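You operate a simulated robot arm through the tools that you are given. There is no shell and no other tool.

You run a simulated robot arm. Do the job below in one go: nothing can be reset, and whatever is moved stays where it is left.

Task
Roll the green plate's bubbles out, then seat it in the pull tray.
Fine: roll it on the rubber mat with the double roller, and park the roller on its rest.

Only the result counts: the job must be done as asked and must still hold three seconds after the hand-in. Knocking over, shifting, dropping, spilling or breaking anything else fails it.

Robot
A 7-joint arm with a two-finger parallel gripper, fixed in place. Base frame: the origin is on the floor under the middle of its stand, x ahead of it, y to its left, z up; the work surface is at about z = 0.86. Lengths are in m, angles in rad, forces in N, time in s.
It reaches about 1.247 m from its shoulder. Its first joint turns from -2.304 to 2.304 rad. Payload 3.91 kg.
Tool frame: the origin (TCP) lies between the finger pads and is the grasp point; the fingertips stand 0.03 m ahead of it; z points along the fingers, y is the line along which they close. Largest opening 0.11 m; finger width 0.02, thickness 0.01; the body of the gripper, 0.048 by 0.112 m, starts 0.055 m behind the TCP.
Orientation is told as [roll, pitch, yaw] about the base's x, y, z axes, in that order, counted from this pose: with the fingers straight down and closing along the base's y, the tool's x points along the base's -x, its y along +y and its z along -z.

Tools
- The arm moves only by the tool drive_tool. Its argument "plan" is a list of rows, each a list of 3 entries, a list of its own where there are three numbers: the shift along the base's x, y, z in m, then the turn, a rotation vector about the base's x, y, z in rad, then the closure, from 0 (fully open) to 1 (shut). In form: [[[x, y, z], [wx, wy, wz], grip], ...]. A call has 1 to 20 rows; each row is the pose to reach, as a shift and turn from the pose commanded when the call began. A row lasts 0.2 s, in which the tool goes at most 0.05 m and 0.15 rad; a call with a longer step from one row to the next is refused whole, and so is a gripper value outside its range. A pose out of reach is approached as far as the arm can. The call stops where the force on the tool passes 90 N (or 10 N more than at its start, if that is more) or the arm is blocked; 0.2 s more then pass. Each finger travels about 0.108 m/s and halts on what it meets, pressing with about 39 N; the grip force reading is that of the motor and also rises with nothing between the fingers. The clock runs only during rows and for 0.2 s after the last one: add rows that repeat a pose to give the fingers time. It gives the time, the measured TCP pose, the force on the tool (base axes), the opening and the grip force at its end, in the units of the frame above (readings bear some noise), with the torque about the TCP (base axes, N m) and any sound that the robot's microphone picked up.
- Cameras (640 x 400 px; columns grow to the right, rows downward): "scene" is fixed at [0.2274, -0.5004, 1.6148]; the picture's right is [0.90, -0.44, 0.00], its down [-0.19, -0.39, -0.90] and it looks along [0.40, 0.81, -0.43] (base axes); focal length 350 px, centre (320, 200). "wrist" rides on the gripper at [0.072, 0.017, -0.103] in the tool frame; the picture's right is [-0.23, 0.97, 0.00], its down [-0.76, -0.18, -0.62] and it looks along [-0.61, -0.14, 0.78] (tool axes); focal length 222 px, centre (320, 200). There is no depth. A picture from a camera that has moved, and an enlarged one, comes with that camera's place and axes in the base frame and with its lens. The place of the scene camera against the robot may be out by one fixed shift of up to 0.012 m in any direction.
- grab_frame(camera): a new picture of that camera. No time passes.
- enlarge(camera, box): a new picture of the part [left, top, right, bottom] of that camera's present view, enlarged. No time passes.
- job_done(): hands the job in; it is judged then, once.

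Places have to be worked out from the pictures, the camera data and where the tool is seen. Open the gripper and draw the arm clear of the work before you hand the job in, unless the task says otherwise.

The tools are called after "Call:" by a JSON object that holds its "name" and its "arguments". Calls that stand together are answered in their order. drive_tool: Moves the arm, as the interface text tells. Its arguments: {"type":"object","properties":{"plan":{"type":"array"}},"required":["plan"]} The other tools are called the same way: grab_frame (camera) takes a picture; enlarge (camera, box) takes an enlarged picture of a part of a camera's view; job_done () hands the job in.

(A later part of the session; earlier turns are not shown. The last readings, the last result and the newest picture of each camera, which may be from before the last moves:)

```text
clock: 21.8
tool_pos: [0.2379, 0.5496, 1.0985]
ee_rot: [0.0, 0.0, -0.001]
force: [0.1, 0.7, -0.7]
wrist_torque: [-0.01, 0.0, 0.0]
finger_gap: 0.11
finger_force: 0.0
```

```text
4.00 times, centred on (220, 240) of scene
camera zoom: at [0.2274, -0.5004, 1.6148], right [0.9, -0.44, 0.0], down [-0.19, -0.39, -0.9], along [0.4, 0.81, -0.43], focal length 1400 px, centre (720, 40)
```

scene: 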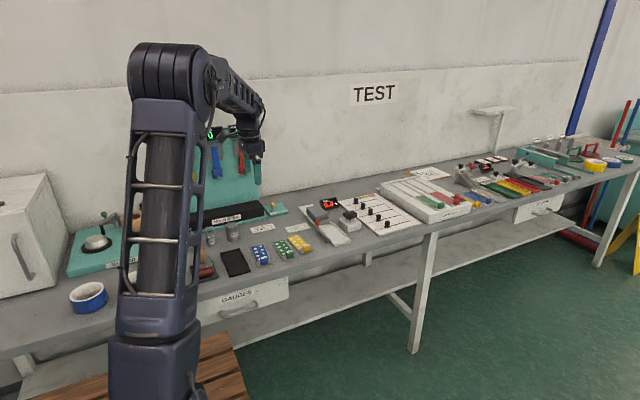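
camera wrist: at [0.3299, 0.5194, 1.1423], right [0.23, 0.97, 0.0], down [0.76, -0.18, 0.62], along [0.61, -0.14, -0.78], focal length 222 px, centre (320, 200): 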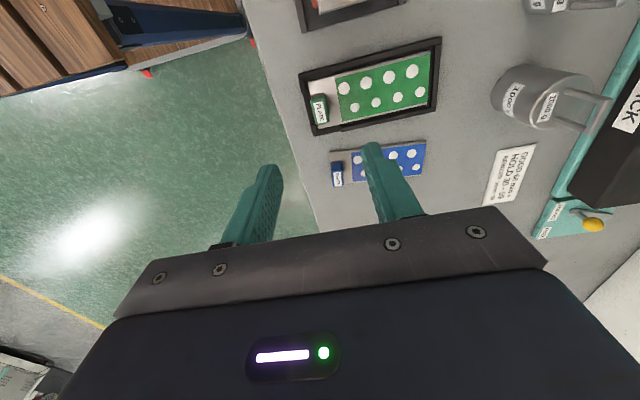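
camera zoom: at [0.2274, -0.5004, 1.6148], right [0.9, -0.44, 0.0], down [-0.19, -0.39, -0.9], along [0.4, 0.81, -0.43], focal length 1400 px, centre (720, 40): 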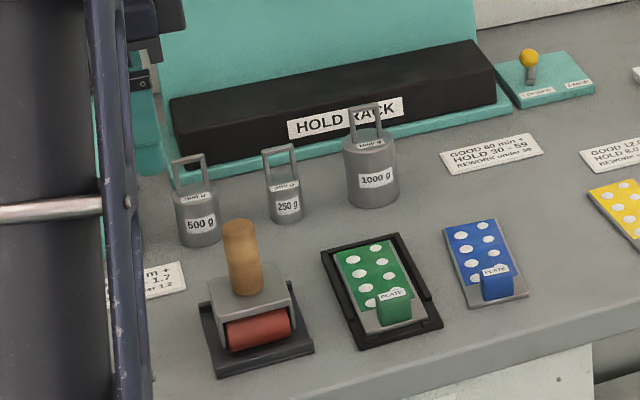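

The block centre is about (0.2935, 0.550) and the peg top about z = 0.970. I'll move over the peg and descend to z ≈ 0.948, fingers open, then close.

Call:
{"name": "drive_tool", "arguments": {"plan": [[[0.03, 0.0005, 0], [0, 0, 0], 0], [[0.055, 0.0007, 0], [0, 0, 0], 0], [[0.055, 0.0007, -0.04], [0, 0, 0], 0], [[0.055, 0.0007, -0.08], [0, 0, 0], 0], [[0.055, 0.0007, -0.115], [0, 0, 0], 0], [[0.055, 0.0007, -0.14], [0, 0, 0], 0], [[0.055, 0.0007, -0.15], [0, 0, 0], 0], [[0.055, 0.0007, -0.15], [0, 0, 0], 0]]}}

Call:
{"name": "grab_frame", "arguments": {"camera": "wrist"}}

Call:
{"name": "enlarge", "arguments": {"camera": "scene", "box": [170, 220, 250, 290]}}

```text
clock: 23.6
tool_pos: [0.2935, 0.5508, 0.9474]
ee_rot: [-0.001, 0.0, 0.0]
force: [0.4, -0.3, -0.3]
wrist_torque: [0.0, -0.01, 0.02]
finger_gap: 0.11
finger_force: 0.1
```

```text
taken
camera wrist: at [0.2201, 0.5674, 1.0509], right [0.23, 0.97, 0.0], down [0.76, -0.18, 0.62], along [0.61, -0.14, -0.78], focal length 222 px, centre (320, 200)
```

wrist: 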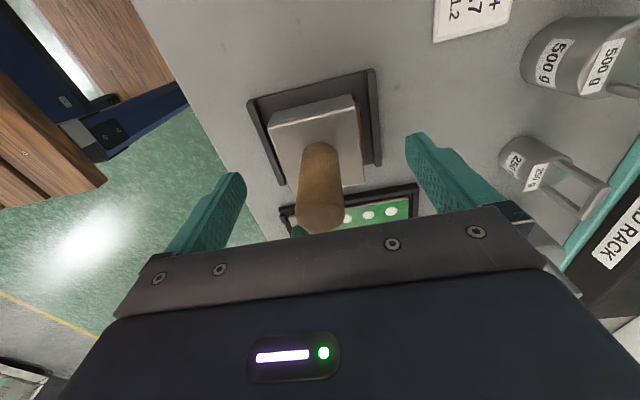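

```text
5.71 times, centred on (210, 255) of scene
camera zoom: at [0.2274, -0.5004, 1.6148], right [0.9, -0.44, 0.0], down [-0.19, -0.39, -0.9], along [0.4, 0.81, -0.43], focal length 2000 px, centre (949, -114)
```

zoom: 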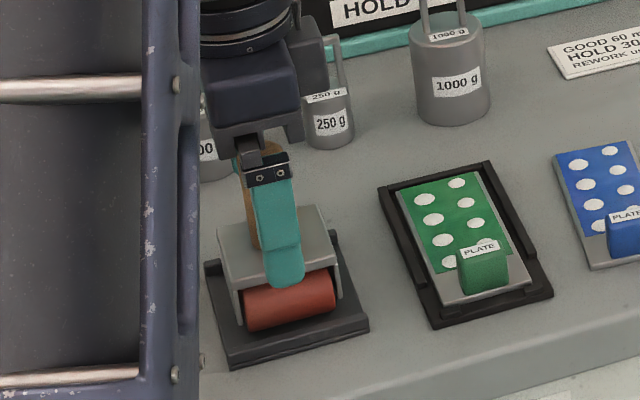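

The peg is centred between the fingers and the tips clear the block. Closing now.

Call:
{"name": "drive_tool", "arguments": {"plan": [[[0, 0, 0], [0, 0, 0], 0.3], [[0, 0, 0], [0, 0, 0], 0.6], [[0, 0, 0], [0, 0, 0], 0.75], [[0, 0, 0], [0, 0, 0], 1.0], [[0, 0, 0], [0, 0, 0], 1.0], [[0, 0, 0], [0, 0, 0], 1.0]]}}

Call:
{"name": "grab_frame", "arguments": {"camera": "wrist"}}

```text
clock: 25.0
tool_pos: [0.294, 0.5512, 0.9464]
ee_rot: [0.0, 0.001, 0.002]
force: [-0.8, 0.5, -0.5]
wrist_torque: [-0.12, -0.03, 0.0]
finger_gap: 0.0247
finger_force: 39.6
```

```text
taken
camera wrist: at [0.2201, 0.5674, 1.0511], right [0.23, 0.97, 0.0], down [0.76, -0.18, 0.62], along [0.61, -0.14, -0.78], focal length 222 px, centre (320, 200)
```

wrist: 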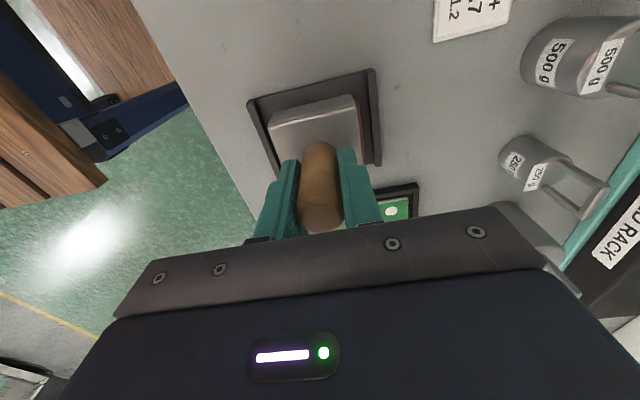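

The peg is gripped (gap 0.0247 m) and the roller did not shift. I'll lift it straight up and check it hangs level.

Call:
{"name": "drive_tool", "arguments": {"plan": [[[0, 0, 0.01], [0, 0, 0], 1.0], [[0, 0, 0.03], [0, 0, 0], 1.0], [[0, 0, 0.06], [0, 0, 0], 1.0], [[0, 0, 0.08], [0, 0, 0], 1.0], [[0, 0, 0.08], [0, 0, 0], 1.0]]}}

Call:
{"name": "enlarge", "arguments": {"camera": "scene", "box": [165, 200, 255, 290]}}

Call:
{"name": "grab_frame", "arguments": {"camera": "wrist"}}

```text
clock: 26.2
tool_pos: [0.2945, 0.5504, 1.0266]
ee_rot: [0.0, -0.001, -0.001]
force: [0.0, -0.2, -6.4]
wrist_torque: [0.01, 0.01, 0.01]
finger_gap: 0.0245
finger_force: 39.1
```

```text
4.44 times, centred on (210, 245) of scene
camera zoom: at [0.2274, -0.5004, 1.6148], right [0.9, -0.44, 0.0], down [-0.19, -0.39, -0.9], along [0.4, 0.81, -0.43], focal length 1556 px, centre (809, 0)
```

zoom: 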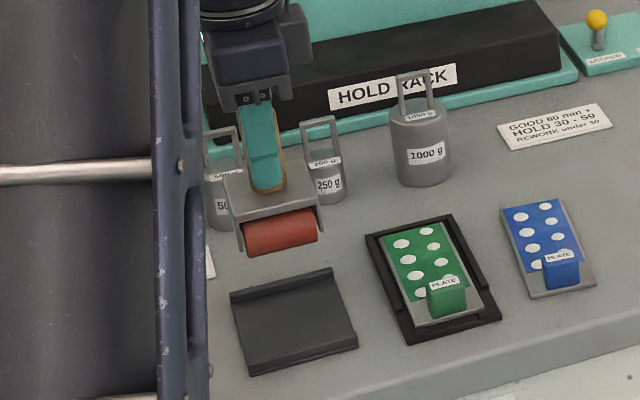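

```text
taken
camera wrist: at [0.2205, 0.5674, 1.1317], right [0.23, 0.97, 0.0], down [0.76, -0.18, 0.62], along [0.61, -0.14, -0.78], focal length 222 px, centre (320, 200)
```

wrist: 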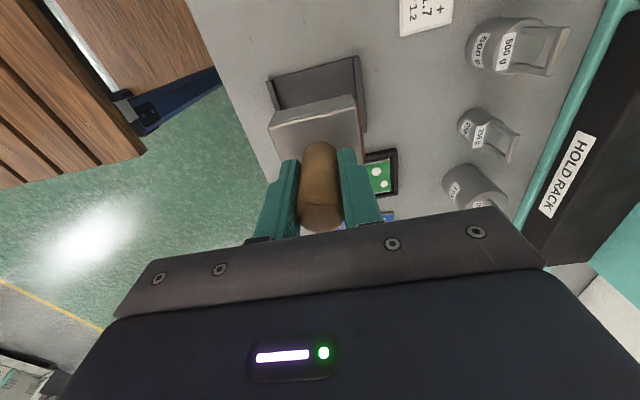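

The roller hangs level (6.4 N) and its rest is a shallow channel with lips at its near and far edges. I'll carry the roller over the plate to (0.4058, 0.575) and stop above it.

Call:
{"name": "drive_tool", "arguments": {"plan": [[[0.03, 0.005, 0.005], [0, 0, 0], 1.0], [[0.065, 0.015, 0.005], [0, 0, 0], 1.0], [[0.1, 0.025, 0.005], [0, 0, 0], 1.0], [[0.1122, 0.0247, 0], [0, 0, 0], 1.0], [[0.1122, 0.0247, -0.03], [0, 0, 0], 1.0], [[0.1122, 0.0247, -0.06], [0, 0, 0], 1.0], [[0.1122, 0.0247, -0.06], [0, 0, 0], 1.0]]}}

Call:
{"name": "enlarge", "arguments": {"camera": "scene", "box": [190, 200, 290, 290]}}

Call:
{"name": "enlarge", "arguments": {"camera": "wrist", "box": [230, 60, 420, 240]}}

```text
clock: 27.8
tool_pos: [0.4056, 0.5756, 0.9688]
ee_rot: [-0.001, 0.0, 0.0]
force: [0.3, 0.3, -6.3]
wrist_torque: [0.0, 0.02, 0.02]
finger_gap: 0.0246
finger_force: 38.9
```

```text
4.44 times, centred on (240, 245) of scene
camera zoom: at [0.2274, -0.5004, 1.6148], right [0.9, -0.44, 0.0], down [-0.19, -0.39, -0.9], along [0.4, 0.81, -0.43], focal length 1556 px, centre (676, 0)
```

zoom: 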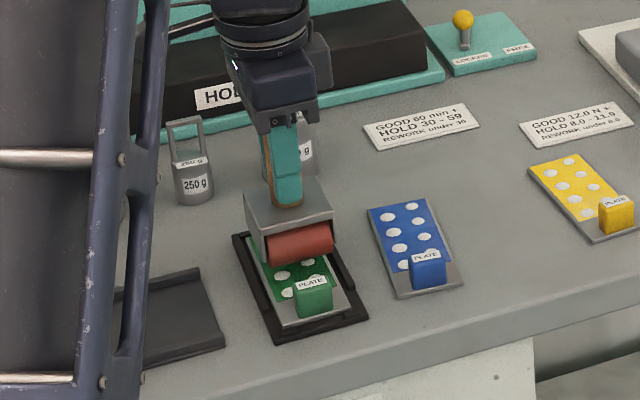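

```text
2.22 times, centred on (325, 150) of wrist
camera zoom: at [0.3326, 0.592, 1.0715], right [0.23, 0.97, 0.0], down [0.76, -0.18, 0.62], along [0.61, -0.14, -0.78], focal length 494 px, centre (309, 311)
```

zoom: 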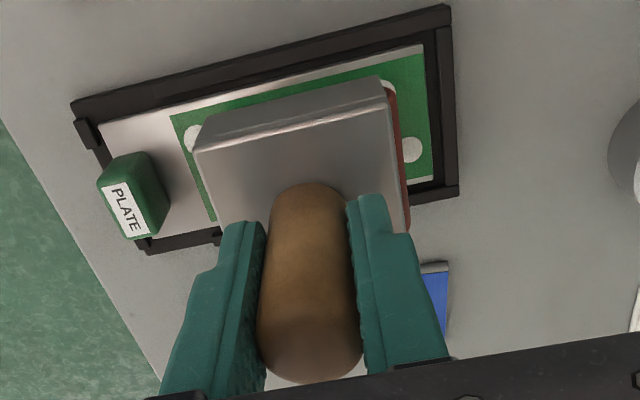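

The roller hovers over the strip with the handle clear. I'll descend gently to find contact.

Call:
{"name": "drive_tool", "arguments": {"plan": [[[0, 0, -0.006], [0, 0, 0], 1.0], [[0, 0, -0.01], [0, 0, 0], 1.0], [[0, 0, -0.012], [0, 0, 0], 1.0], [[0, 0, -0.012], [0, 0, 0], 1.0]]}}

```text
clock: 28.8
tool_pos: [0.4055, 0.5755, 0.9542]
ee_rot: [0.0, 0.0, 0.0]
force: [0.5, 0.1, -5.8]
wrist_torque: [-0.02, 0.0, -0.01]
finger_gap: 0.0245
finger_force: 39.0
```

No contact yet (−5.8 N, still the roller's own weight). I'll continue in 1 mm steps.

Call:
{"name": "drive_tool", "arguments": {"plan": [[[0, 0, -0.001], [0, 0, 0], 1.0], [[0, 0, -0.002], [0, 0, 0], 1.0], [[0, 0, -0.002], [0, 0, 0], 1.0]]}}

```text
clock: 29.6
tool_pos: [0.4056, 0.5759, 0.955]
ee_rot: [0.002, 0.0, 0.001]
force: [0.1, 0.2, 6.1]
wrist_torque: [-0.2, 0.09, -0.02]
finger_gap: 0.0248
finger_force: 38.6
```

Contact is made (≈12 N on the rollers). I'll press slightly more and roll toward the handle end, then to the far end, and back to the middle.

Call:
{"name": "drive_tool", "arguments": {"plan": [[[0, 0, -0.0005], [0, 0, 0], 1.0], [[0, -0.008, -0.0005], [0, 0, 0], 1.0], [[0, -0.016, -0.0005], [0, 0, 0], 1.0], [[0, -0.023, -0.0005], [0, 0, 0], 1.0], [[0, -0.028, -0.0005], [0, 0, 0], 1.0], [[0, -0.028, -0.0005], [0, 0, 0], 1.0]]}}

Call:
{"name": "enlarge", "arguments": {"camera": "scene", "box": [205, 225, 275, 290]}}

Call:
{"name": "enlarge", "arguments": {"camera": "wrist", "box": [230, 60, 420, 240]}}

```text
clock: 31.0
tool_pos: [0.4043, 0.5466, 0.9546]
ee_rot: [0.003, -0.002, -0.001]
force: [6.6, -0.2, 30.1]
wrist_torque: [-0.25, -0.34, 0.01]
finger_gap: 0.0247
finger_force: 39.1
```

```text
6.15 times, centred on (240, 258) of scene
camera zoom: at [0.2274, -0.5004, 1.6148], right [0.9, -0.44, 0.0], down [-0.19, -0.39, -0.9], along [0.4, 0.81, -0.43], focal length 2154 px, centre (812, -154)
```

zoom: 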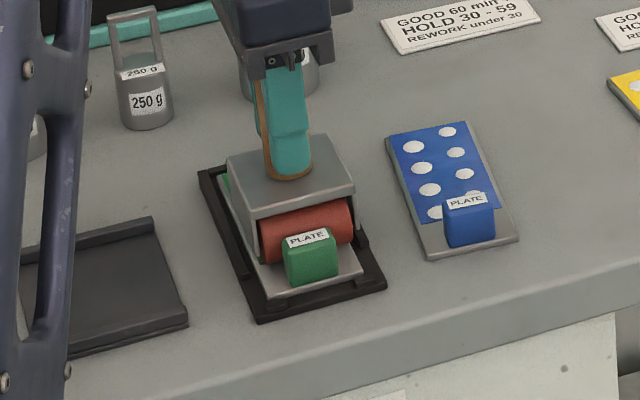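

```text
2.22 times, centred on (325, 150) of wrist
camera zoom: at [0.332, 0.5634, 1.058], right [0.23, 0.97, 0.0], down [0.76, -0.18, 0.62], along [0.61, -0.14, -0.78], focal length 494 px, centre (309, 311)
```

zoom: 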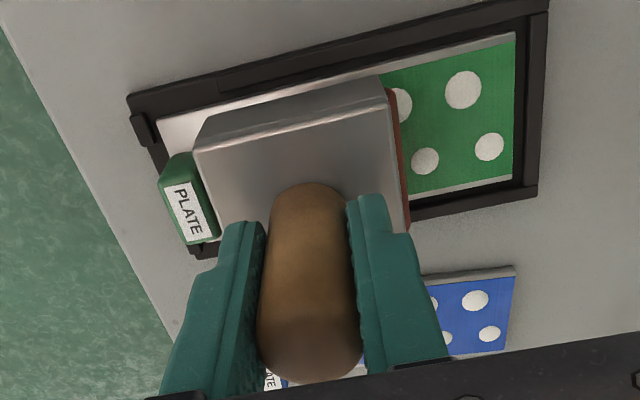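

Pressing is now ≈30 N at the near end, a bit more than needed, and the roller stands just short of the handle. I'll ease by 0.5 mm and roll to the far end.

Call:
{"name": "drive_tool", "arguments": {"plan": [[[0, 0, 0.0005], [0, 0, 0], 1.0], [[0, 0.008, 0.0005], [0, 0, 0], 1.0], [[0, 0.016, 0.0005], [0, 0, 0], 1.0], [[0, 0.024, 0.0005], [0, 0, 0], 1.0], [[0, 0.032, 0.0005], [0, 0, 0], 1.0], [[0, 0.04, 0.0005], [0, 0, 0], 1.0], [[0, 0.048, 0.0005], [0, 0, 0], 1.0], [[0, 0.055, 0.0005], [0, 0, 0], 1.0], [[0, 0.055, 0.0005], [0, 0, 0], 1.0]]}}

Call:
{"name": "enlarge", "arguments": {"camera": "scene", "box": [205, 225, 275, 290]}}

Call:
{"name": "enlarge", "arguments": {"camera": "wrist", "box": [230, 60, 420, 240]}}

```text
clock: 33.0
tool_pos: [0.4057, 0.6024, 0.9531]
ee_rot: [0.002, 0.0, 0.002]
force: [2.3, -0.4, 21.0]
wrist_torque: [-0.14, -0.06, 0.0]
finger_gap: 0.0245
finger_force: 38.9
```

```text
6.15 times, centred on (240, 258) of scene
camera zoom: at [0.2274, -0.5004, 1.6148], right [0.9, -0.44, 0.0], down [-0.19, -0.39, -0.9], along [0.4, 0.81, -0.43], focal length 2154 px, centre (812, -154)
```

zoom: 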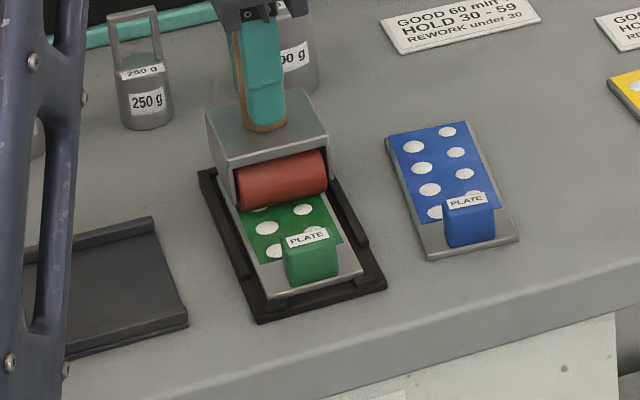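

```text
2.22 times, centred on (325, 150) of wrist
camera zoom: at [0.3318, 0.6188, 1.058], right [0.23, 0.97, 0.0], down [0.76, -0.18, 0.62], along [0.61, -0.14, -0.78], focal length 494 px, centre (309, 311)
```

zoom: 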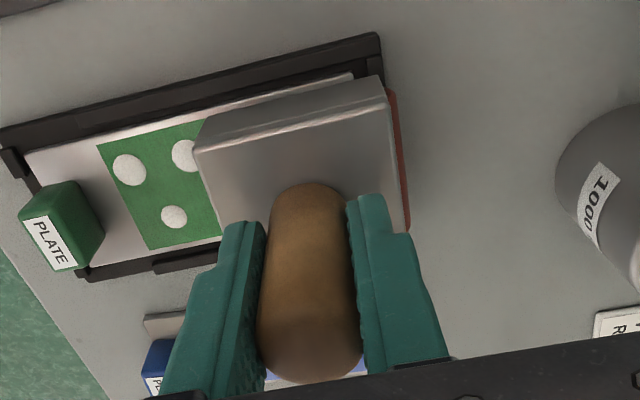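

The near-row bubbles are still there after one pass, so more strokes are needed. I'll roll back to the near end and return, with similar pressure.

Call:
{"name": "drive_tool", "arguments": {"plan": [[[0, -0.008, 0], [0, 0, 0], 1.0], [[0, -0.016, 0], [0, 0, 0], 1.0], [[0, -0.024, 0], [0, 0, 0], 1.0], [[0, -0.032, 0], [0, 0, 0], 1.0], [[0, -0.04, 0], [0, 0, 0], 1.0], [[0, -0.048, 0], [0, 0, 0], 1.0], [[0, -0.055, 0], [0, 0, 0], 1.0], [[0, -0.057, 0], [0, 0, 0], 1.0], [[0, -0.057, 0], [0, 0, 0], 1.0]]}}

Call:
{"name": "enlarge", "arguments": {"camera": "wrist", "box": [230, 60, 420, 240]}}

```text
clock: 35.0
tool_pos: [0.4049, 0.5447, 0.9542]
ee_rot: [0.003, 0.0, -0.001]
force: [-4.2, 5.0, 30.1]
wrist_torque: [0.13, 0.37, 0.05]
finger_gap: 0.0247
finger_force: 39.3
```

```text
2.22 times, centred on (325, 150) of wrist
camera zoom: at [0.3317, 0.5616, 1.0579], right [0.23, 0.97, 0.0], down [0.76, -0.18, 0.62], along [0.61, -0.14, -0.78], focal length 494 px, centre (309, 311)
```

zoom: 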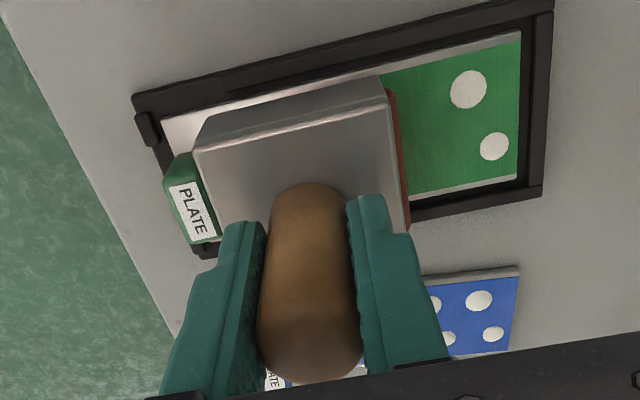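

The third bubble row is gone now while the last row remains, so bubbles vanish after repeated passes. I'll do two more full strokes, turning just short of the handle.

Call:
{"name": "drive_tool", "arguments": {"plan": [[[0, 0.01, 0], [0, 0, 0], 1.0], [[0, 0.02, 0], [0, 0, 0], 1.0], [[0, 0.03, 0], [0, 0, 0], 1.0], [[0, 0.04, 0], [0, 0, 0], 1.0], [[0, 0.05, 0], [0, 0, 0], 1.0], [[0, 0.059, 0], [0, 0, 0], 1.0], [[0, 0.049, 0], [0, 0, 0], 1.0], [[0, 0.039, 0], [0, 0, 0], 1.0], [[0, 0.029, 0], [0, 0, 0], 1.0], [[0, 0.019, 0], [0, 0, 0], 1.0], [[0, 0.01, 0], [0, 0, 0], 1.0], [[0, 0.0015, 0], [0, 0, 0], 1.0], [[0, 0.01, 0], [0, 0, 0], 1.0], [[0, 0.02, 0], [0, 0, 0], 1.0], [[0, 0.03, 0], [0, 0, 0], 1.0], [[0, 0.04, 0], [0, 0, 0], 1.0], [[0, 0.05, 0], [0, 0, 0], 1.0], [[0, 0.059, 0], [0, 0, 0], 1.0], [[0, 0.059, 0], [0, 0, 0], 1.0]]}}

Call:
{"name": "enlarge", "arguments": {"camera": "wrist", "box": [230, 60, 420, 240]}}

Call:
{"name": "enlarge", "arguments": {"camera": "scene", "box": [205, 225, 275, 290]}}

```text
clock: 39.0
tool_pos: [0.405, 0.6039, 0.9541]
ee_rot: [0.002, 0.001, -0.001]
force: [-0.7, -0.2, 20.0]
wrist_torque: [-0.24, 0.04, 0.02]
finger_gap: 0.0244
finger_force: 39.0
```

```text
2.22 times, centred on (325, 150) of wrist
camera zoom: at [0.3321, 0.6209, 1.0579], right [0.23, 0.97, 0.0], down [0.76, -0.18, 0.62], along [0.61, -0.14, -0.78], focal length 494 px, centre (309, 311)
```

zoom: 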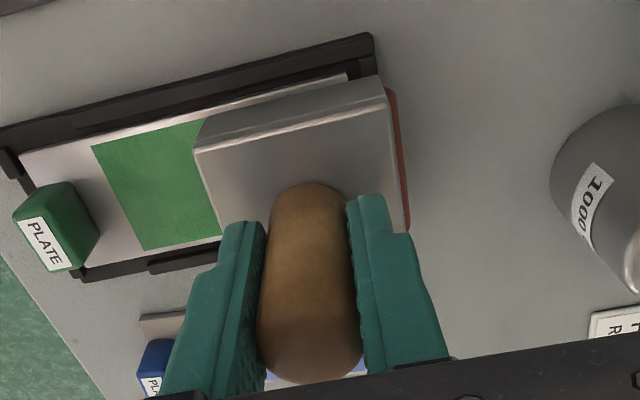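

```text
6.15 times, centred on (240, 258) of scene
camera zoom: at [0.2274, -0.5004, 1.6148], right [0.9, -0.44, 0.0], down [-0.19, -0.39, -0.9], along [0.4, 0.81, -0.43], focal length 2154 px, centre (812, -154)
```

zoom: 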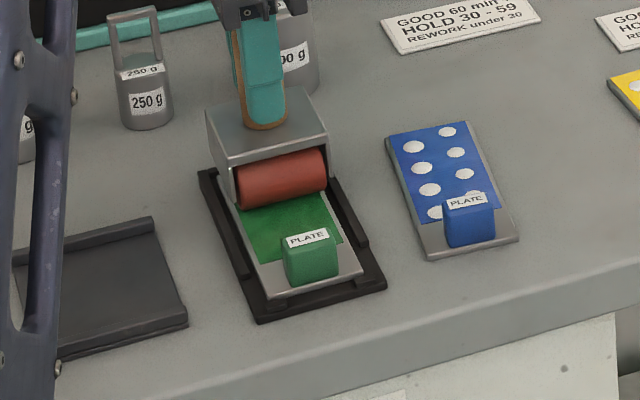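

The near rows are flat now. I'll roll back to the near end to view the far rows.

Call:
{"name": "drive_tool", "arguments": {"plan": [[[0, -0.01, 0], [0, 0, 0], 1.0], [[0, -0.02, 0], [0, 0, 0], 1.0], [[0, -0.03, 0], [0, 0, 0], 1.0], [[0, -0.04, 0], [0, 0, 0], 1.0], [[0, -0.05, 0], [0, 0, 0], 1.0], [[0, -0.057, 0], [0, 0, 0], 1.0], [[0, -0.057, 0], [0, 0, 0], 1.0]]}}

Call:
{"name": "enlarge", "arguments": {"camera": "wrist", "box": [230, 60, 420, 240]}}

```text
clock: 40.6
tool_pos: [0.4047, 0.5466, 0.9533]
ee_rot: [0.002, -0.001, 0.002]
force: [2.8, 0.9, 32.6]
wrist_torque: [-0.27, -0.16, 0.02]
finger_gap: 0.0246
finger_force: 38.9
```

```text
2.22 times, centred on (325, 150) of wrist
camera zoom: at [0.332, 0.5635, 1.0578], right [0.23, 0.97, 0.0], down [0.76, -0.18, 0.62], along [0.61, -0.14, -0.78], focal length 494 px, centre (309, 311)
```

zoom: 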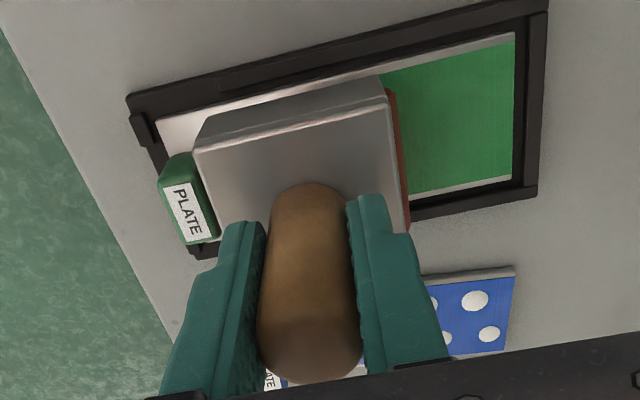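

The far rows are gone too. I'll roll to the middle, lift off and inspect the whole strip.

Call:
{"name": "drive_tool", "arguments": {"plan": [[[0, 0.01, 0], [0, 0, 0], 1.0], [[0, 0.02, 0], [0, 0, 0], 1.0], [[0, 0.028, 0], [0, 0, 0], 1.0], [[0, 0.028, 0.002], [0, 0, 0], 1.0], [[0, 0.028, 0.02], [0, 0, 0], 1.0], [[0, 0.028, 0.05], [0, 0, 0], 1.0], [[0, 0.028, 0.075], [0, 0, 0], 1.0], [[-0.04, 0.02, 0.075], [0, 0, 0], 1.0], [[-0.08, 0.01, 0.075], [0, 0, 0], 1.0], [[-0.1122, 0.0033, 0.075], [0, 0, 0], 1.0], [[-0.1122, 0.0033, 0.075], [0, 0, 0], 1.0]]}}

Call:
{"name": "enlarge", "arguments": {"camera": "scene", "box": [165, 200, 275, 290]}}

Call:
{"name": "enlarge", "arguments": {"camera": "wrist", "box": [230, 40, 420, 240]}}

```text
clock: 43.0
tool_pos: [0.2936, 0.5505, 1.0285]
ee_rot: [0.001, 0.0, 0.001]
force: [0.1, -0.8, -4.2]
wrist_torque: [0.0, -0.01, -0.01]
finger_gap: 0.0245
finger_force: 39.3
```

```text
4.44 times, centred on (220, 245) of scene
camera zoom: at [0.2274, -0.5004, 1.6148], right [0.9, -0.44, 0.0], down [-0.19, -0.39, -0.9], along [0.4, 0.81, -0.43], focal length 1556 px, centre (764, 0)
```

zoom: 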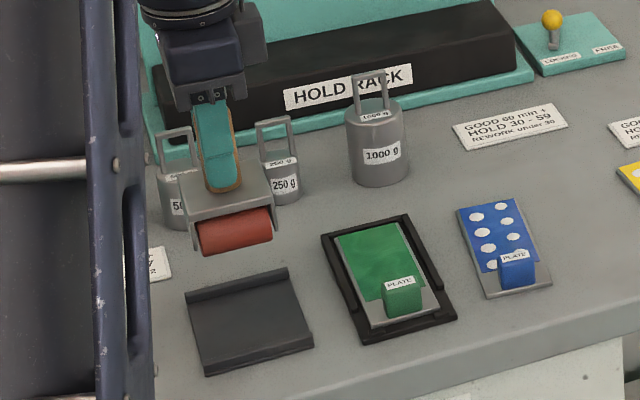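

```text
2.00 times, centred on (325, 140) of wrist
camera zoom: at [0.22, 0.5674, 1.1326], right [0.23, 0.97, 0.0], down [0.76, -0.18, 0.62], along [0.61, -0.14, -0.78], focal length 444 px, centre (310, 320)
```

zoom: 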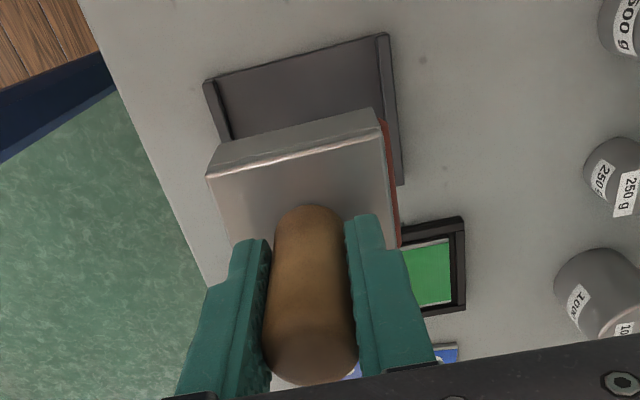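

All bubbles on the green plate are gone. I'm back above the rest at the original pickup position; I'll lower the roller to just above where it stood.

Call:
{"name": "drive_tool", "arguments": {"plan": [[[0, 0, -0.03], [0, 0, 0], 1.0], [[0, 0, -0.055], [0, 0, 0], 1.0], [[0, 0, -0.07], [0, 0, 0], 1.0], [[0, 0, -0.078], [0, 0, 0], 1.0], [[0, 0, -0.078], [0, 0, 0], 1.0]]}}

Call:
{"name": "enlarge", "arguments": {"camera": "scene", "box": [165, 220, 245, 290]}}

```text
clock: 44.2
tool_pos: [0.2936, 0.5495, 0.9521]
ee_rot: [0.001, 0.0, -0.001]
force: [0.4, -0.3, -5.8]
wrist_torque: [0.03, -0.02, 0.0]
finger_gap: 0.0249
finger_force: 39.0
```

```text
5.71 times, centred on (205, 255) of scene
camera zoom: at [0.2274, -0.5004, 1.6148], right [0.9, -0.44, 0.0], down [-0.19, -0.39, -0.9], along [0.4, 0.81, -0.43], focal length 2000 px, centre (977, -114)
```

zoom: 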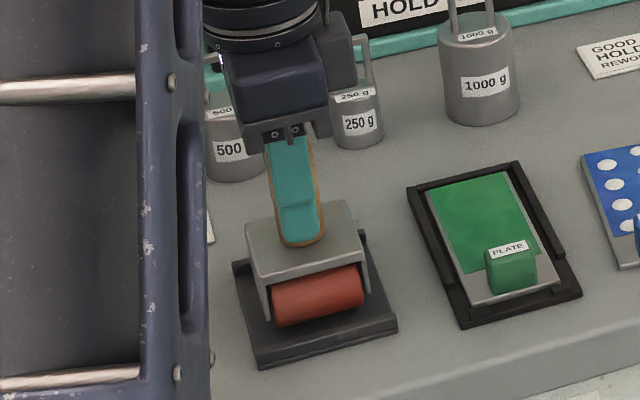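

It's right above the rest. I'll lower in 1 mm steps until it bears on the rest.

Call:
{"name": "drive_tool", "arguments": {"plan": [[[0, 0, -0.001], [0, 0, 0], 1.0], [[0, 0, -0.002], [0, 0, 0], 1.0], [[0, 0, -0.003], [0, 0, 0], 1.0], [[0, 0, -0.003], [0, 0, 0], 1.0]]}}

```text
clock: 45.2
tool_pos: [0.2928, 0.551, 0.9475]
ee_rot: [-0.001, -0.002, 0.0]
force: [-0.1, 0.3, -6.0]
wrist_torque: [0.01, -0.02, 0.01]
finger_gap: 0.0244
finger_force: 38.8
```

Still hanging at −6 N; a little lower.

Call:
{"name": "drive_tool", "arguments": {"plan": [[[0, 0, -0.0005], [0, 0, 0], 1.0], [[0, 0, -0.001], [0, 0, 0], 1.0], [[0, 0, -0.001], [0, 0, 0], 1.0]]}}

```text
clock: 46.0
tool_pos: [0.2933, 0.5513, 0.9481]
ee_rot: [0.002, 0.002, 0.001]
force: [1.4, -0.3, 10.2]
wrist_torque: [-0.34, -0.12, 0.08]
finger_gap: 0.0249
finger_force: 39.2
```

The roller is on the rest. I'll relieve the pressure, open the fingers and rise straight up.

Call:
{"name": "drive_tool", "arguments": {"plan": [[[0, 0, 0.0007], [0, 0, 0], 1.0], [[0, 0, 0.0007], [0, 0, 0], 0.7], [[0, 0, 0.0007], [0, 0, 0], 0.5], [[0, 0, 0.0007], [0, 0, 0], 0.4], [[0, 0, 0.02], [0, 0, 0], 0.4], [[0, 0, 0.05], [0, 0, 0], 0.4], [[0, 0, 0.09], [0, 0, 0], 0.4], [[0, 0, 0.12], [0, 0, 0], 0.4], [[0, 0, 0.12], [0, 0, 0], 0.4]]}}

Call:
{"name": "enlarge", "arguments": {"camera": "scene", "box": [165, 200, 275, 290]}}

Call:
{"name": "grab_frame", "arguments": {"camera": "wrist"}}

```text
clock: 48.0
tool_pos: [0.2931, 0.55, 1.0668]
ee_rot: [-0.001, 0.001, 0.002]
force: [0.1, -0.2, 0.1]
wrist_torque: [0.01, -0.02, 0.02]
finger_gap: 0.0659
finger_force: 0.1
```

```text
4.44 times, centred on (220, 245) of scene
camera zoom: at [0.2274, -0.5004, 1.6148], right [0.9, -0.44, 0.0], down [-0.19, -0.39, -0.9], along [0.4, 0.81, -0.43], focal length 1556 px, centre (764, 0)
```

zoom: 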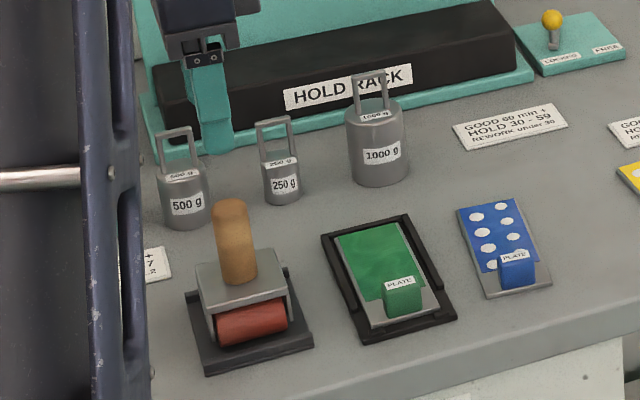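

```text
taken
camera wrist: at [0.2206, 0.5683, 1.1711], right [0.23, 0.97, 0.0], down [0.76, -0.18, 0.62], along [0.61, -0.14, -0.78], focal length 222 px, centre (320, 200)
```

wrist: 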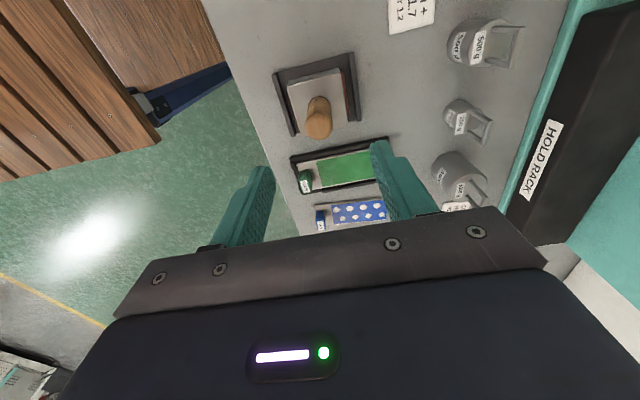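

The roller stands on its rest as before. Next I'll take a close look at the pull tray with the hand empty to measure it precisely.

Call:
{"name": "drive_tool", "arguments": {"plan": [[[0.04, 0.003, 0], [0, 0, 0], 0.2], [[0.08, 0.006, 0], [0, 0, 0], 0], [[0.12, 0.009, 0], [0, 0, 0], 0], [[0.16, 0.012, 0], [0, 0, 0], 0], [[0.2, 0.015, 0], [0, 0, 0], 0], [[0.24, 0.018, 0], [0, 0, 0], 0], [[0.28, 0.021, 0], [0, 0, 0], 0], [[0.32, 0.024, -0.01], [0, 0, 0], 0], [[0.36, 0.027, -0.02], [0, 0, 0], 0], [[0.3964, 0.0297, -0.0272], [0, 0, 0], 0], [[0.3964, 0.0297, -0.0272], [0, 0, 0], 0]]}}

Call:
{"name": "grab_frame", "arguments": {"camera": "wrist"}}

Call:
{"name": "enlarge", "arguments": {"camera": "wrist", "box": [250, 80, 430, 220]}}

```text
clock: 50.4
tool_pos: [0.6892, 0.5789, 1.0397]
ee_rot: [0.002, 0.0, 0.001]
force: [-0.1, 0.6, 0.7]
wrist_torque: [0.02, -0.01, -0.04]
finger_gap: 0.1099
finger_force: 0.0
```

```text
taken
camera wrist: at [0.6167, 0.5961, 1.1432], right [0.23, 0.97, 0.0], down [0.76, -0.18, 0.62], along [0.61, -0.14, -0.78], focal length 222 px, centre (320, 200)
```

wrist: 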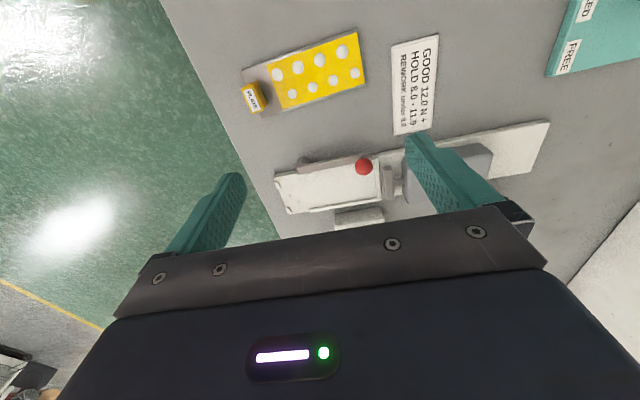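

```text
2.86 times, centred on (340, 150) of wrist
camera zoom: at [0.6167, 0.5961, 1.1432], right [0.23, 0.97, 0.0], down [0.76, -0.18, 0.62], along [0.61, -0.14, -0.78], focal length 635 px, centre (263, 343)
```

zoom: 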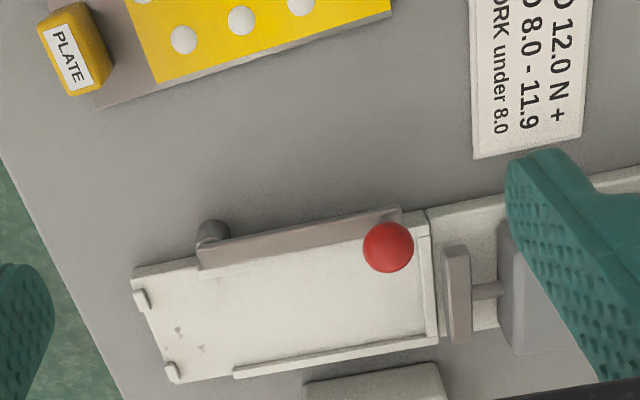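

The tray's interior measures about y 0.498–0.633 with centre (0.8095, 0.5655), and the lever lies outside its left rim. I'll zoom in more for accuracy.

Call:
{"name": "enlarge", "arguments": {"camera": "wrist", "box": [270, 150, 350, 215]}}

Call:
{"name": "enlarge", "arguments": {"camera": "wrist", "box": [330, 145, 410, 215]}}

Call:
{"name": "enlarge", "arguments": {"camera": "scene", "box": [315, 205, 355, 245]}}

```text
6.15 times, centred on (310, 182) of wrist
camera zoom: at [0.6167, 0.5961, 1.1432], right [0.23, 0.97, 0.0], down [0.76, -0.18, 0.62], along [0.61, -0.14, -0.78], focal length 1367 px, centre (382, 308)
```

zoom: 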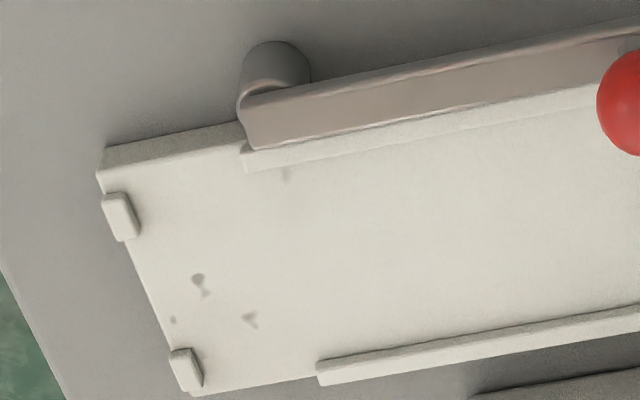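

```text
5.71 times, centred on (370, 180) of wrist
camera zoom: at [0.6167, 0.5961, 1.1432], right [0.23, 0.97, 0.0], down [0.76, -0.18, 0.62], along [0.61, -0.14, -0.78], focal length 1269 px, centre (34, 314)
```

zoom: 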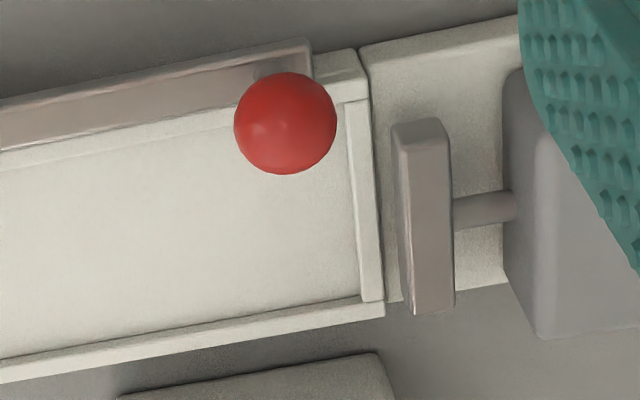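

```text
10.00 times, centred on (335, 225) of scene
camera zoom: at [0.2274, -0.5004, 1.6148], right [0.9, -0.44, 0.0], down [-0.19, -0.39, -0.9], along [0.4, 0.81, -0.43], focal length 3500 px, centre (170, -50)
```

zoom: 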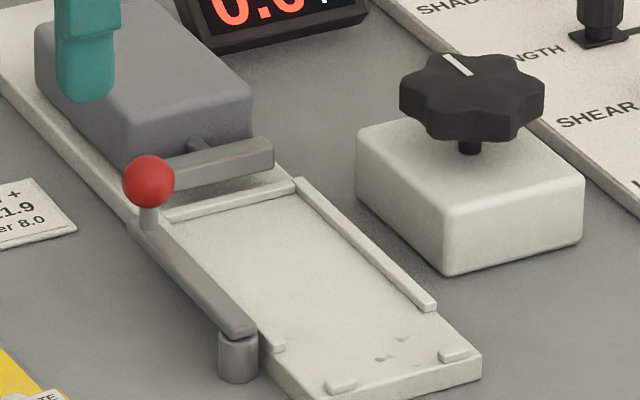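

Refined tray values: interior y 0.4975–0.6355, centre x ≈ 0.811, no yaw, floor at z ≈ 0.872. Now I'll return to the green plate's handle and stop just above it.

Call:
{"name": "drive_tool", "arguments": {"plan": [[[-0.04, -0.005, 0.02], [0, 0, 0], 0.2], [[-0.08, -0.01, 0.03], [0, 0, 0], 0.4], [[-0.12, -0.015, 0.03], [0, 0, 0], 0.5], [[-0.16, -0.025, 0.03], [0, 0, 0], 0.5], [[-0.2, -0.035, 0.03], [0, 0, 0], 0.5], [[-0.24, -0.05, 0.03], [0, 0, 0], 0.5], [[-0.27, -0.065, 0.03], [0, 0, 0], 0.5], [[-0.2864, -0.0774, 0.02], [0, 0, 0], 0.5], [[-0.2864, -0.0774, -0.02], [0, 0, 0], 0.5], [[-0.2864, -0.0774, -0.06], [0, 0, 0], 0.5], [[-0.2864, -0.0774, -0.082], [0, 0, 0], 0.5], [[-0.2864, -0.0774, -0.082], [0, 0, 0], 0.5]]}}

Call:
{"name": "enlarge", "arguments": {"camera": "wrist", "box": [260, 30, 500, 210]}}

Call:
{"name": "enlarge", "arguments": {"camera": "scene", "box": [205, 225, 285, 285]}}

```text
clock: 53.0
tool_pos: [0.4029, 0.5018, 0.9583]
ee_rot: [0.001, -0.001, 0.0]
force: [0.1, -0.5, 0.4]
wrist_torque: [0.02, 0.04, 0.02]
finger_gap: 0.0549
finger_force: 0.0
```

```text
2.22 times, centred on (380, 120) of wrist
camera zoom: at [0.3297, 0.5198, 1.0612], right [0.23, 0.97, 0.0], down [0.76, -0.18, 0.62], along [0.61, -0.14, -0.78], focal length 494 px, centre (187, 378)
```

zoom: 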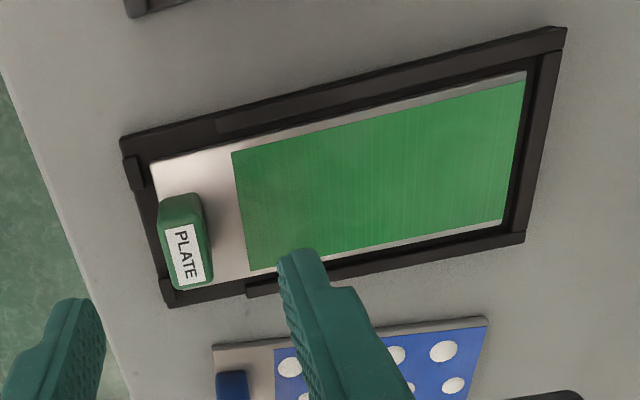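

```text
6.67 times, centred on (245, 255) of scene
camera zoom: at [0.2274, -0.5004, 1.6148], right [0.9, -0.44, 0.0], down [-0.19, -0.39, -0.9], along [0.4, 0.81, -0.43], focal length 2334 px, centre (820, -167)
```

zoom: 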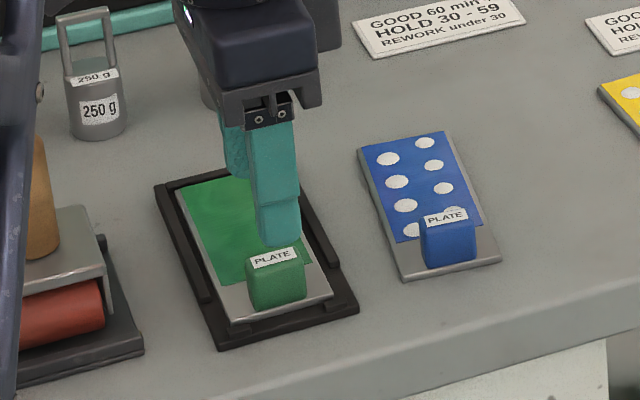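

The plate lies flat and bubble-free, with the handle centred at about (0.405, 0.502). I'll lower and grip it.

Call:
{"name": "drive_tool", "arguments": {"plan": [[[0, 0, -0.02], [0, 0, 0], 0.5], [[0, 0, -0.038], [0, 0, 0], 0.5], [[0, 0, -0.0494], [0, 0, 0], 0.5], [[0, 0, -0.0494], [0, 0, 0], 0.5], [[0, 0, -0.0494], [0, 0, 0], 0.7], [[0, 0, -0.0494], [0, 0, 0], 0.85], [[0, 0, -0.0494], [0, 0, 0], 1.0], [[0, 0, -0.0494], [0, 0, 0], 1.0], [[0, 0, -0.0494], [0, 0, 0], 1.0]]}}

Call:
{"name": "enlarge", "arguments": {"camera": "wrist", "box": [280, 50, 540, 220]}}

```text
clock: 55.0
tool_pos: [0.4016, 0.5016, 0.908]
ee_rot: [0.0, 0.001, 0.001]
force: [0.5, 2.1, -0.6]
wrist_torque: [0.04, -0.02, 0.0]
finger_gap: 0.0153
finger_force: 38.8
```

```text
2.35 times, centred on (410, 135) of wrist
camera zoom: at [0.3293, 0.5189, 1.0117], right [0.23, 0.97, 0.0], down [0.76, -0.18, 0.62], along [0.61, -0.14, -0.78], focal length 523 px, centre (108, 353)
```

zoom: 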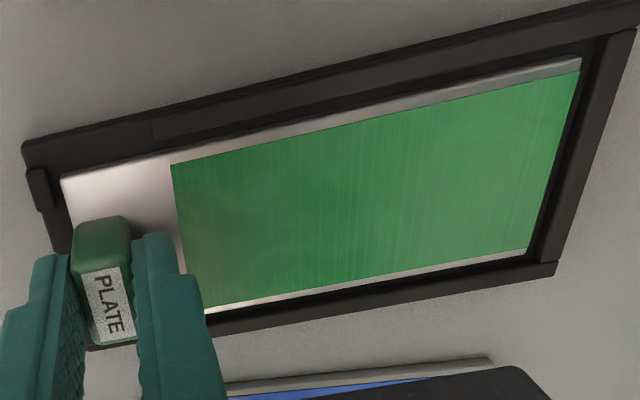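

The grip is good, with the plate centre offset about (+0.003, +0.058) from the tool. I'll lift it out and carry it above the pull tray, hovering for a check.

Call:
{"name": "drive_tool", "arguments": {"plan": [[[0, 0, 0.01], [0, 0, 0], 1.0], [[0, 0, 0.03], [0, 0, 0], 1.0], [[0, 0, 0.06], [0, 0, 0], 1.0], [[0, 0, 0.09], [0, 0, 0], 1.0], [[0.03, 0, 0.1], [0, 0, 0], 1.0], [[0.07, 0.001, 0.1], [0, 0, 0], 1.0], [[0.11, 0.002, 0.1], [0, 0, 0], 1.0], [[0.15, 0.003, 0.1], [0, 0, 0], 1.0], [[0.19, 0.004, 0.1], [0, 0, 0], 1.0], [[0.23, 0.005, 0.1], [0, 0, 0], 1.0], [[0.27, 0.006, 0.1], [0, 0, 0], 1.0], [[0.31, 0.0061, 0.1], [0, 0, 0], 1.0], [[0.35, 0.0061, 0.1], [0, 0, 0], 1.0], [[0.385, 0.0061, 0.1], [0, 0, 0], 1.0], [[0.4046, 0.0061, 0.09], [0, 0, 0], 1.0], [[0.4046, 0.0061, 0.065], [0, 0, 0], 1.0], [[0.4046, 0.0061, 0.065], [0, 0, 0], 1.0]]}}

Call:
{"name": "enlarge", "arguments": {"camera": "wrist", "box": [280, 50, 540, 220]}}

Call:
{"name": "enlarge", "arguments": {"camera": "scene", "box": [300, 190, 370, 250]}}

Call:
{"name": "enlarge", "arguments": {"camera": "scene", "box": [160, 200, 320, 300]}}

```text
clock: 58.6
tool_pos: [0.808, 0.5084, 0.9718]
ee_rot: [0.0, 0.002, 0.0]
force: [-0.3, -0.9, -2.9]
wrist_torque: [-0.09, 0.0, -0.01]
finger_gap: 0.0154
finger_force: 39.4
```

```text
2.35 times, centred on (410, 135) of wrist
camera zoom: at [0.7342, 0.5252, 1.0761], right [0.23, 0.97, 0.0], down [0.76, -0.18, 0.62], along [0.61, -0.14, -0.78], focal length 523 px, centre (108, 353)
```

zoom: 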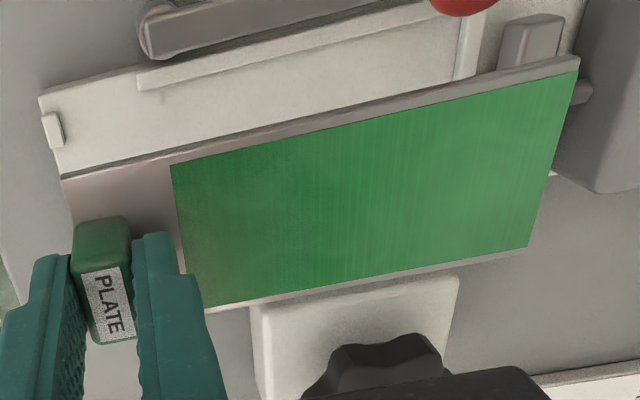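

```text
6.67 times, centred on (335, 220) of scene
camera zoom: at [0.2274, -0.5004, 1.6148], right [0.9, -0.44, 0.0], down [-0.19, -0.39, -0.9], along [0.4, 0.81, -0.43], focal length 2334 px, centre (220, 67)
```

zoom: 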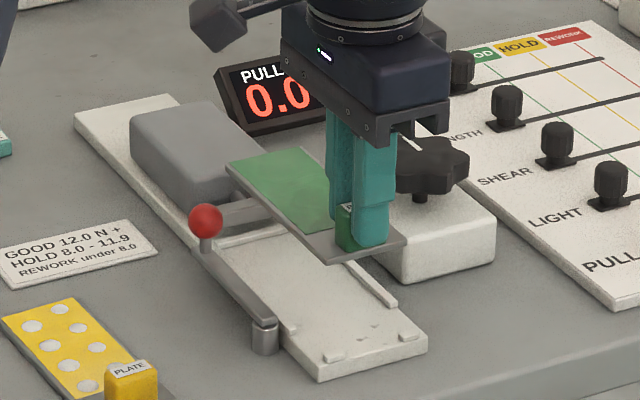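

```text
4.00 times, centred on (240, 250) of scene
camera zoom: at [0.2274, -0.5004, 1.6148], right [0.9, -0.44, 0.0], down [-0.19, -0.39, -0.9], along [0.4, 0.81, -0.43], focal length 1400 px, centre (640, 0)
```

zoom: 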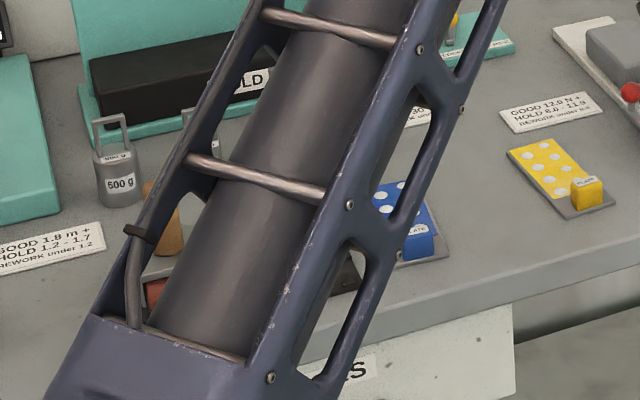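

The plate hovers over the tray, well oriented and clear of the knob and lever. I'll lower it to about 2.5 cm above the tray floor and check the gap to the red ball.

Call:
{"name": "drive_tool", "arguments": {"plan": [[[0, 0, -0.012], [0, 0, 0], 1.0], [[0, 0, -0.025], [0, 0, 0], 1.0], [[0, 0, -0.03], [0, 0, 0], 1.0], [[0, 0, -0.03], [0, 0, 0], 1.0]]}}

Call:
{"name": "enlarge", "arguments": {"camera": "wrist", "box": [280, 40, 540, 220]}}

Call:
{"name": "enlarge", "arguments": {"camera": "scene", "box": [310, 200, 360, 250]}}

```text
clock: 59.6
tool_pos: [0.8072, 0.5085, 0.9425]
ee_rot: [0.001, -0.001, -0.001]
force: [0.4, 0.5, -2.6]
wrist_torque: [-0.09, 0.02, 0.01]
finger_gap: 0.0155
finger_force: 38.9
```

```text
2.22 times, centred on (410, 130) of wrist
camera zoom: at [0.7343, 0.5253, 1.0462], right [0.23, 0.97, 0.0], down [0.76, -0.18, 0.62], along [0.61, -0.14, -0.78], focal length 494 px, centre (120, 356)
```

zoom: 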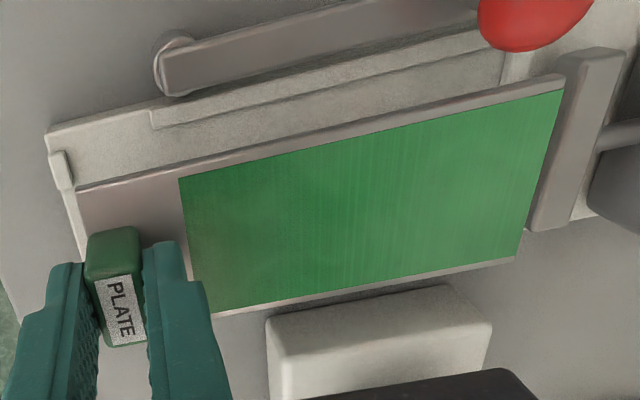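

```text
8.00 times, centred on (335, 225) of scene
camera zoom: at [0.2274, -0.5004, 1.6148], right [0.9, -0.44, 0.0], down [-0.19, -0.39, -0.9], along [0.4, 0.81, -0.43], focal length 2800 px, centre (200, 0)
```

zoom: 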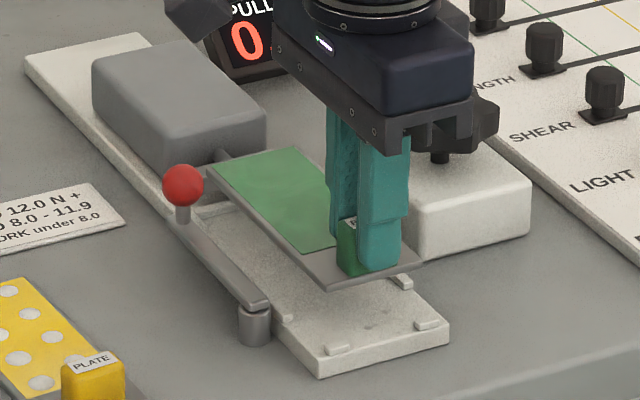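

The plate clears the ball and lever by several millimetres. Lowering on to about 1 cm above the tray floor.

Call:
{"name": "drive_tool", "arguments": {"plan": [[[0, 0, -0.007], [0, 0, 0], 1.0], [[0, 0, -0.014], [0, 0, 0], 1.0], [[0, 0, -0.0175], [0, 0, 0], 1.0], [[0, 0, -0.0175], [0, 0, 0], 1.0]]}}

Call:
{"name": "enlarge", "arguments": {"camera": "wrist", "box": [280, 50, 540, 220]}}

Call:
{"name": "enlarge", "arguments": {"camera": "scene", "box": [310, 200, 360, 250]}}

```text
clock: 60.6
tool_pos: [0.8077, 0.5078, 0.9243]
ee_rot: [0.0, -0.001, 0.0]
force: [-0.3, 0.4, -3.0]
wrist_torque: [-0.14, 0.02, -0.01]
finger_gap: 0.0155
finger_force: 38.8
```

```text
2.35 times, centred on (410, 135) of wrist
camera zoom: at [0.7343, 0.5253, 1.0289], right [0.23, 0.97, 0.0], down [0.76, -0.18, 0.62], along [0.61, -0.14, -0.78], focal length 523 px, centre (108, 353)
```

zoom: 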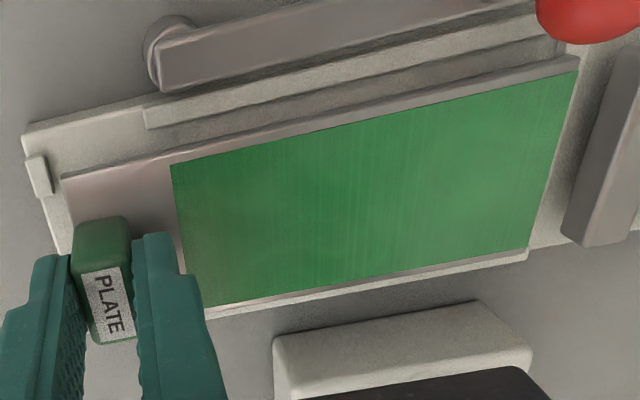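

```text
8.00 times, centred on (335, 225) of scene
camera zoom: at [0.2274, -0.5004, 1.6148], right [0.9, -0.44, 0.0], down [-0.19, -0.39, -0.9], along [0.4, 0.81, -0.43], focal length 2800 px, centre (200, 0)
```

zoom: 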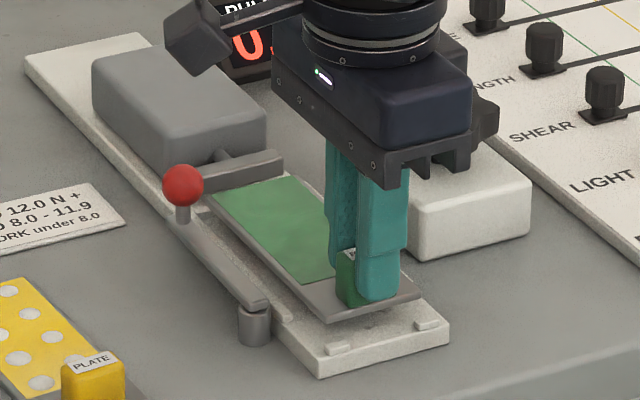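

Gaps look even: about 5 mm at each side and 3–4 mm at each end. I'll lower onto the tray floor in small steps.

Call:
{"name": "drive_tool", "arguments": {"plan": [[[0, 0, -0.004], [0, 0, 0], 1.0], [[0, 0, -0.007], [0, 0, 0], 1.0], [[0, 0, -0.009], [0, 0, 0], 1.0], [[0, 0, -0.009], [0, 0, 0], 1.0]]}}

Call:
{"name": "enlarge", "arguments": {"camera": "wrist", "box": [280, 50, 540, 220]}}

```text
clock: 61.6
tool_pos: [0.8064, 0.5077, 0.9168]
ee_rot: [0.0, 0.001, 0.001]
force: [-0.3, -0.3, -2.6]
wrist_torque: [-0.12, -0.02, 0.0]
finger_gap: 0.0153
finger_force: 38.8
```

```text
2.35 times, centred on (410, 135) of wrist
camera zoom: at [0.7344, 0.5251, 1.0203], right [0.23, 0.97, 0.0], down [0.76, -0.18, 0.62], along [0.61, -0.14, -0.78], focal length 523 px, centre (108, 353)
```

zoom: 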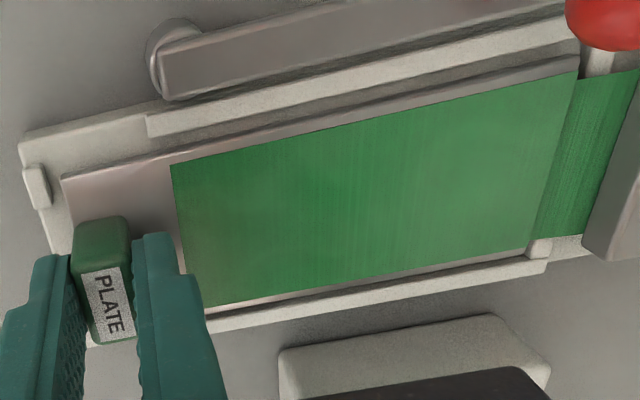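

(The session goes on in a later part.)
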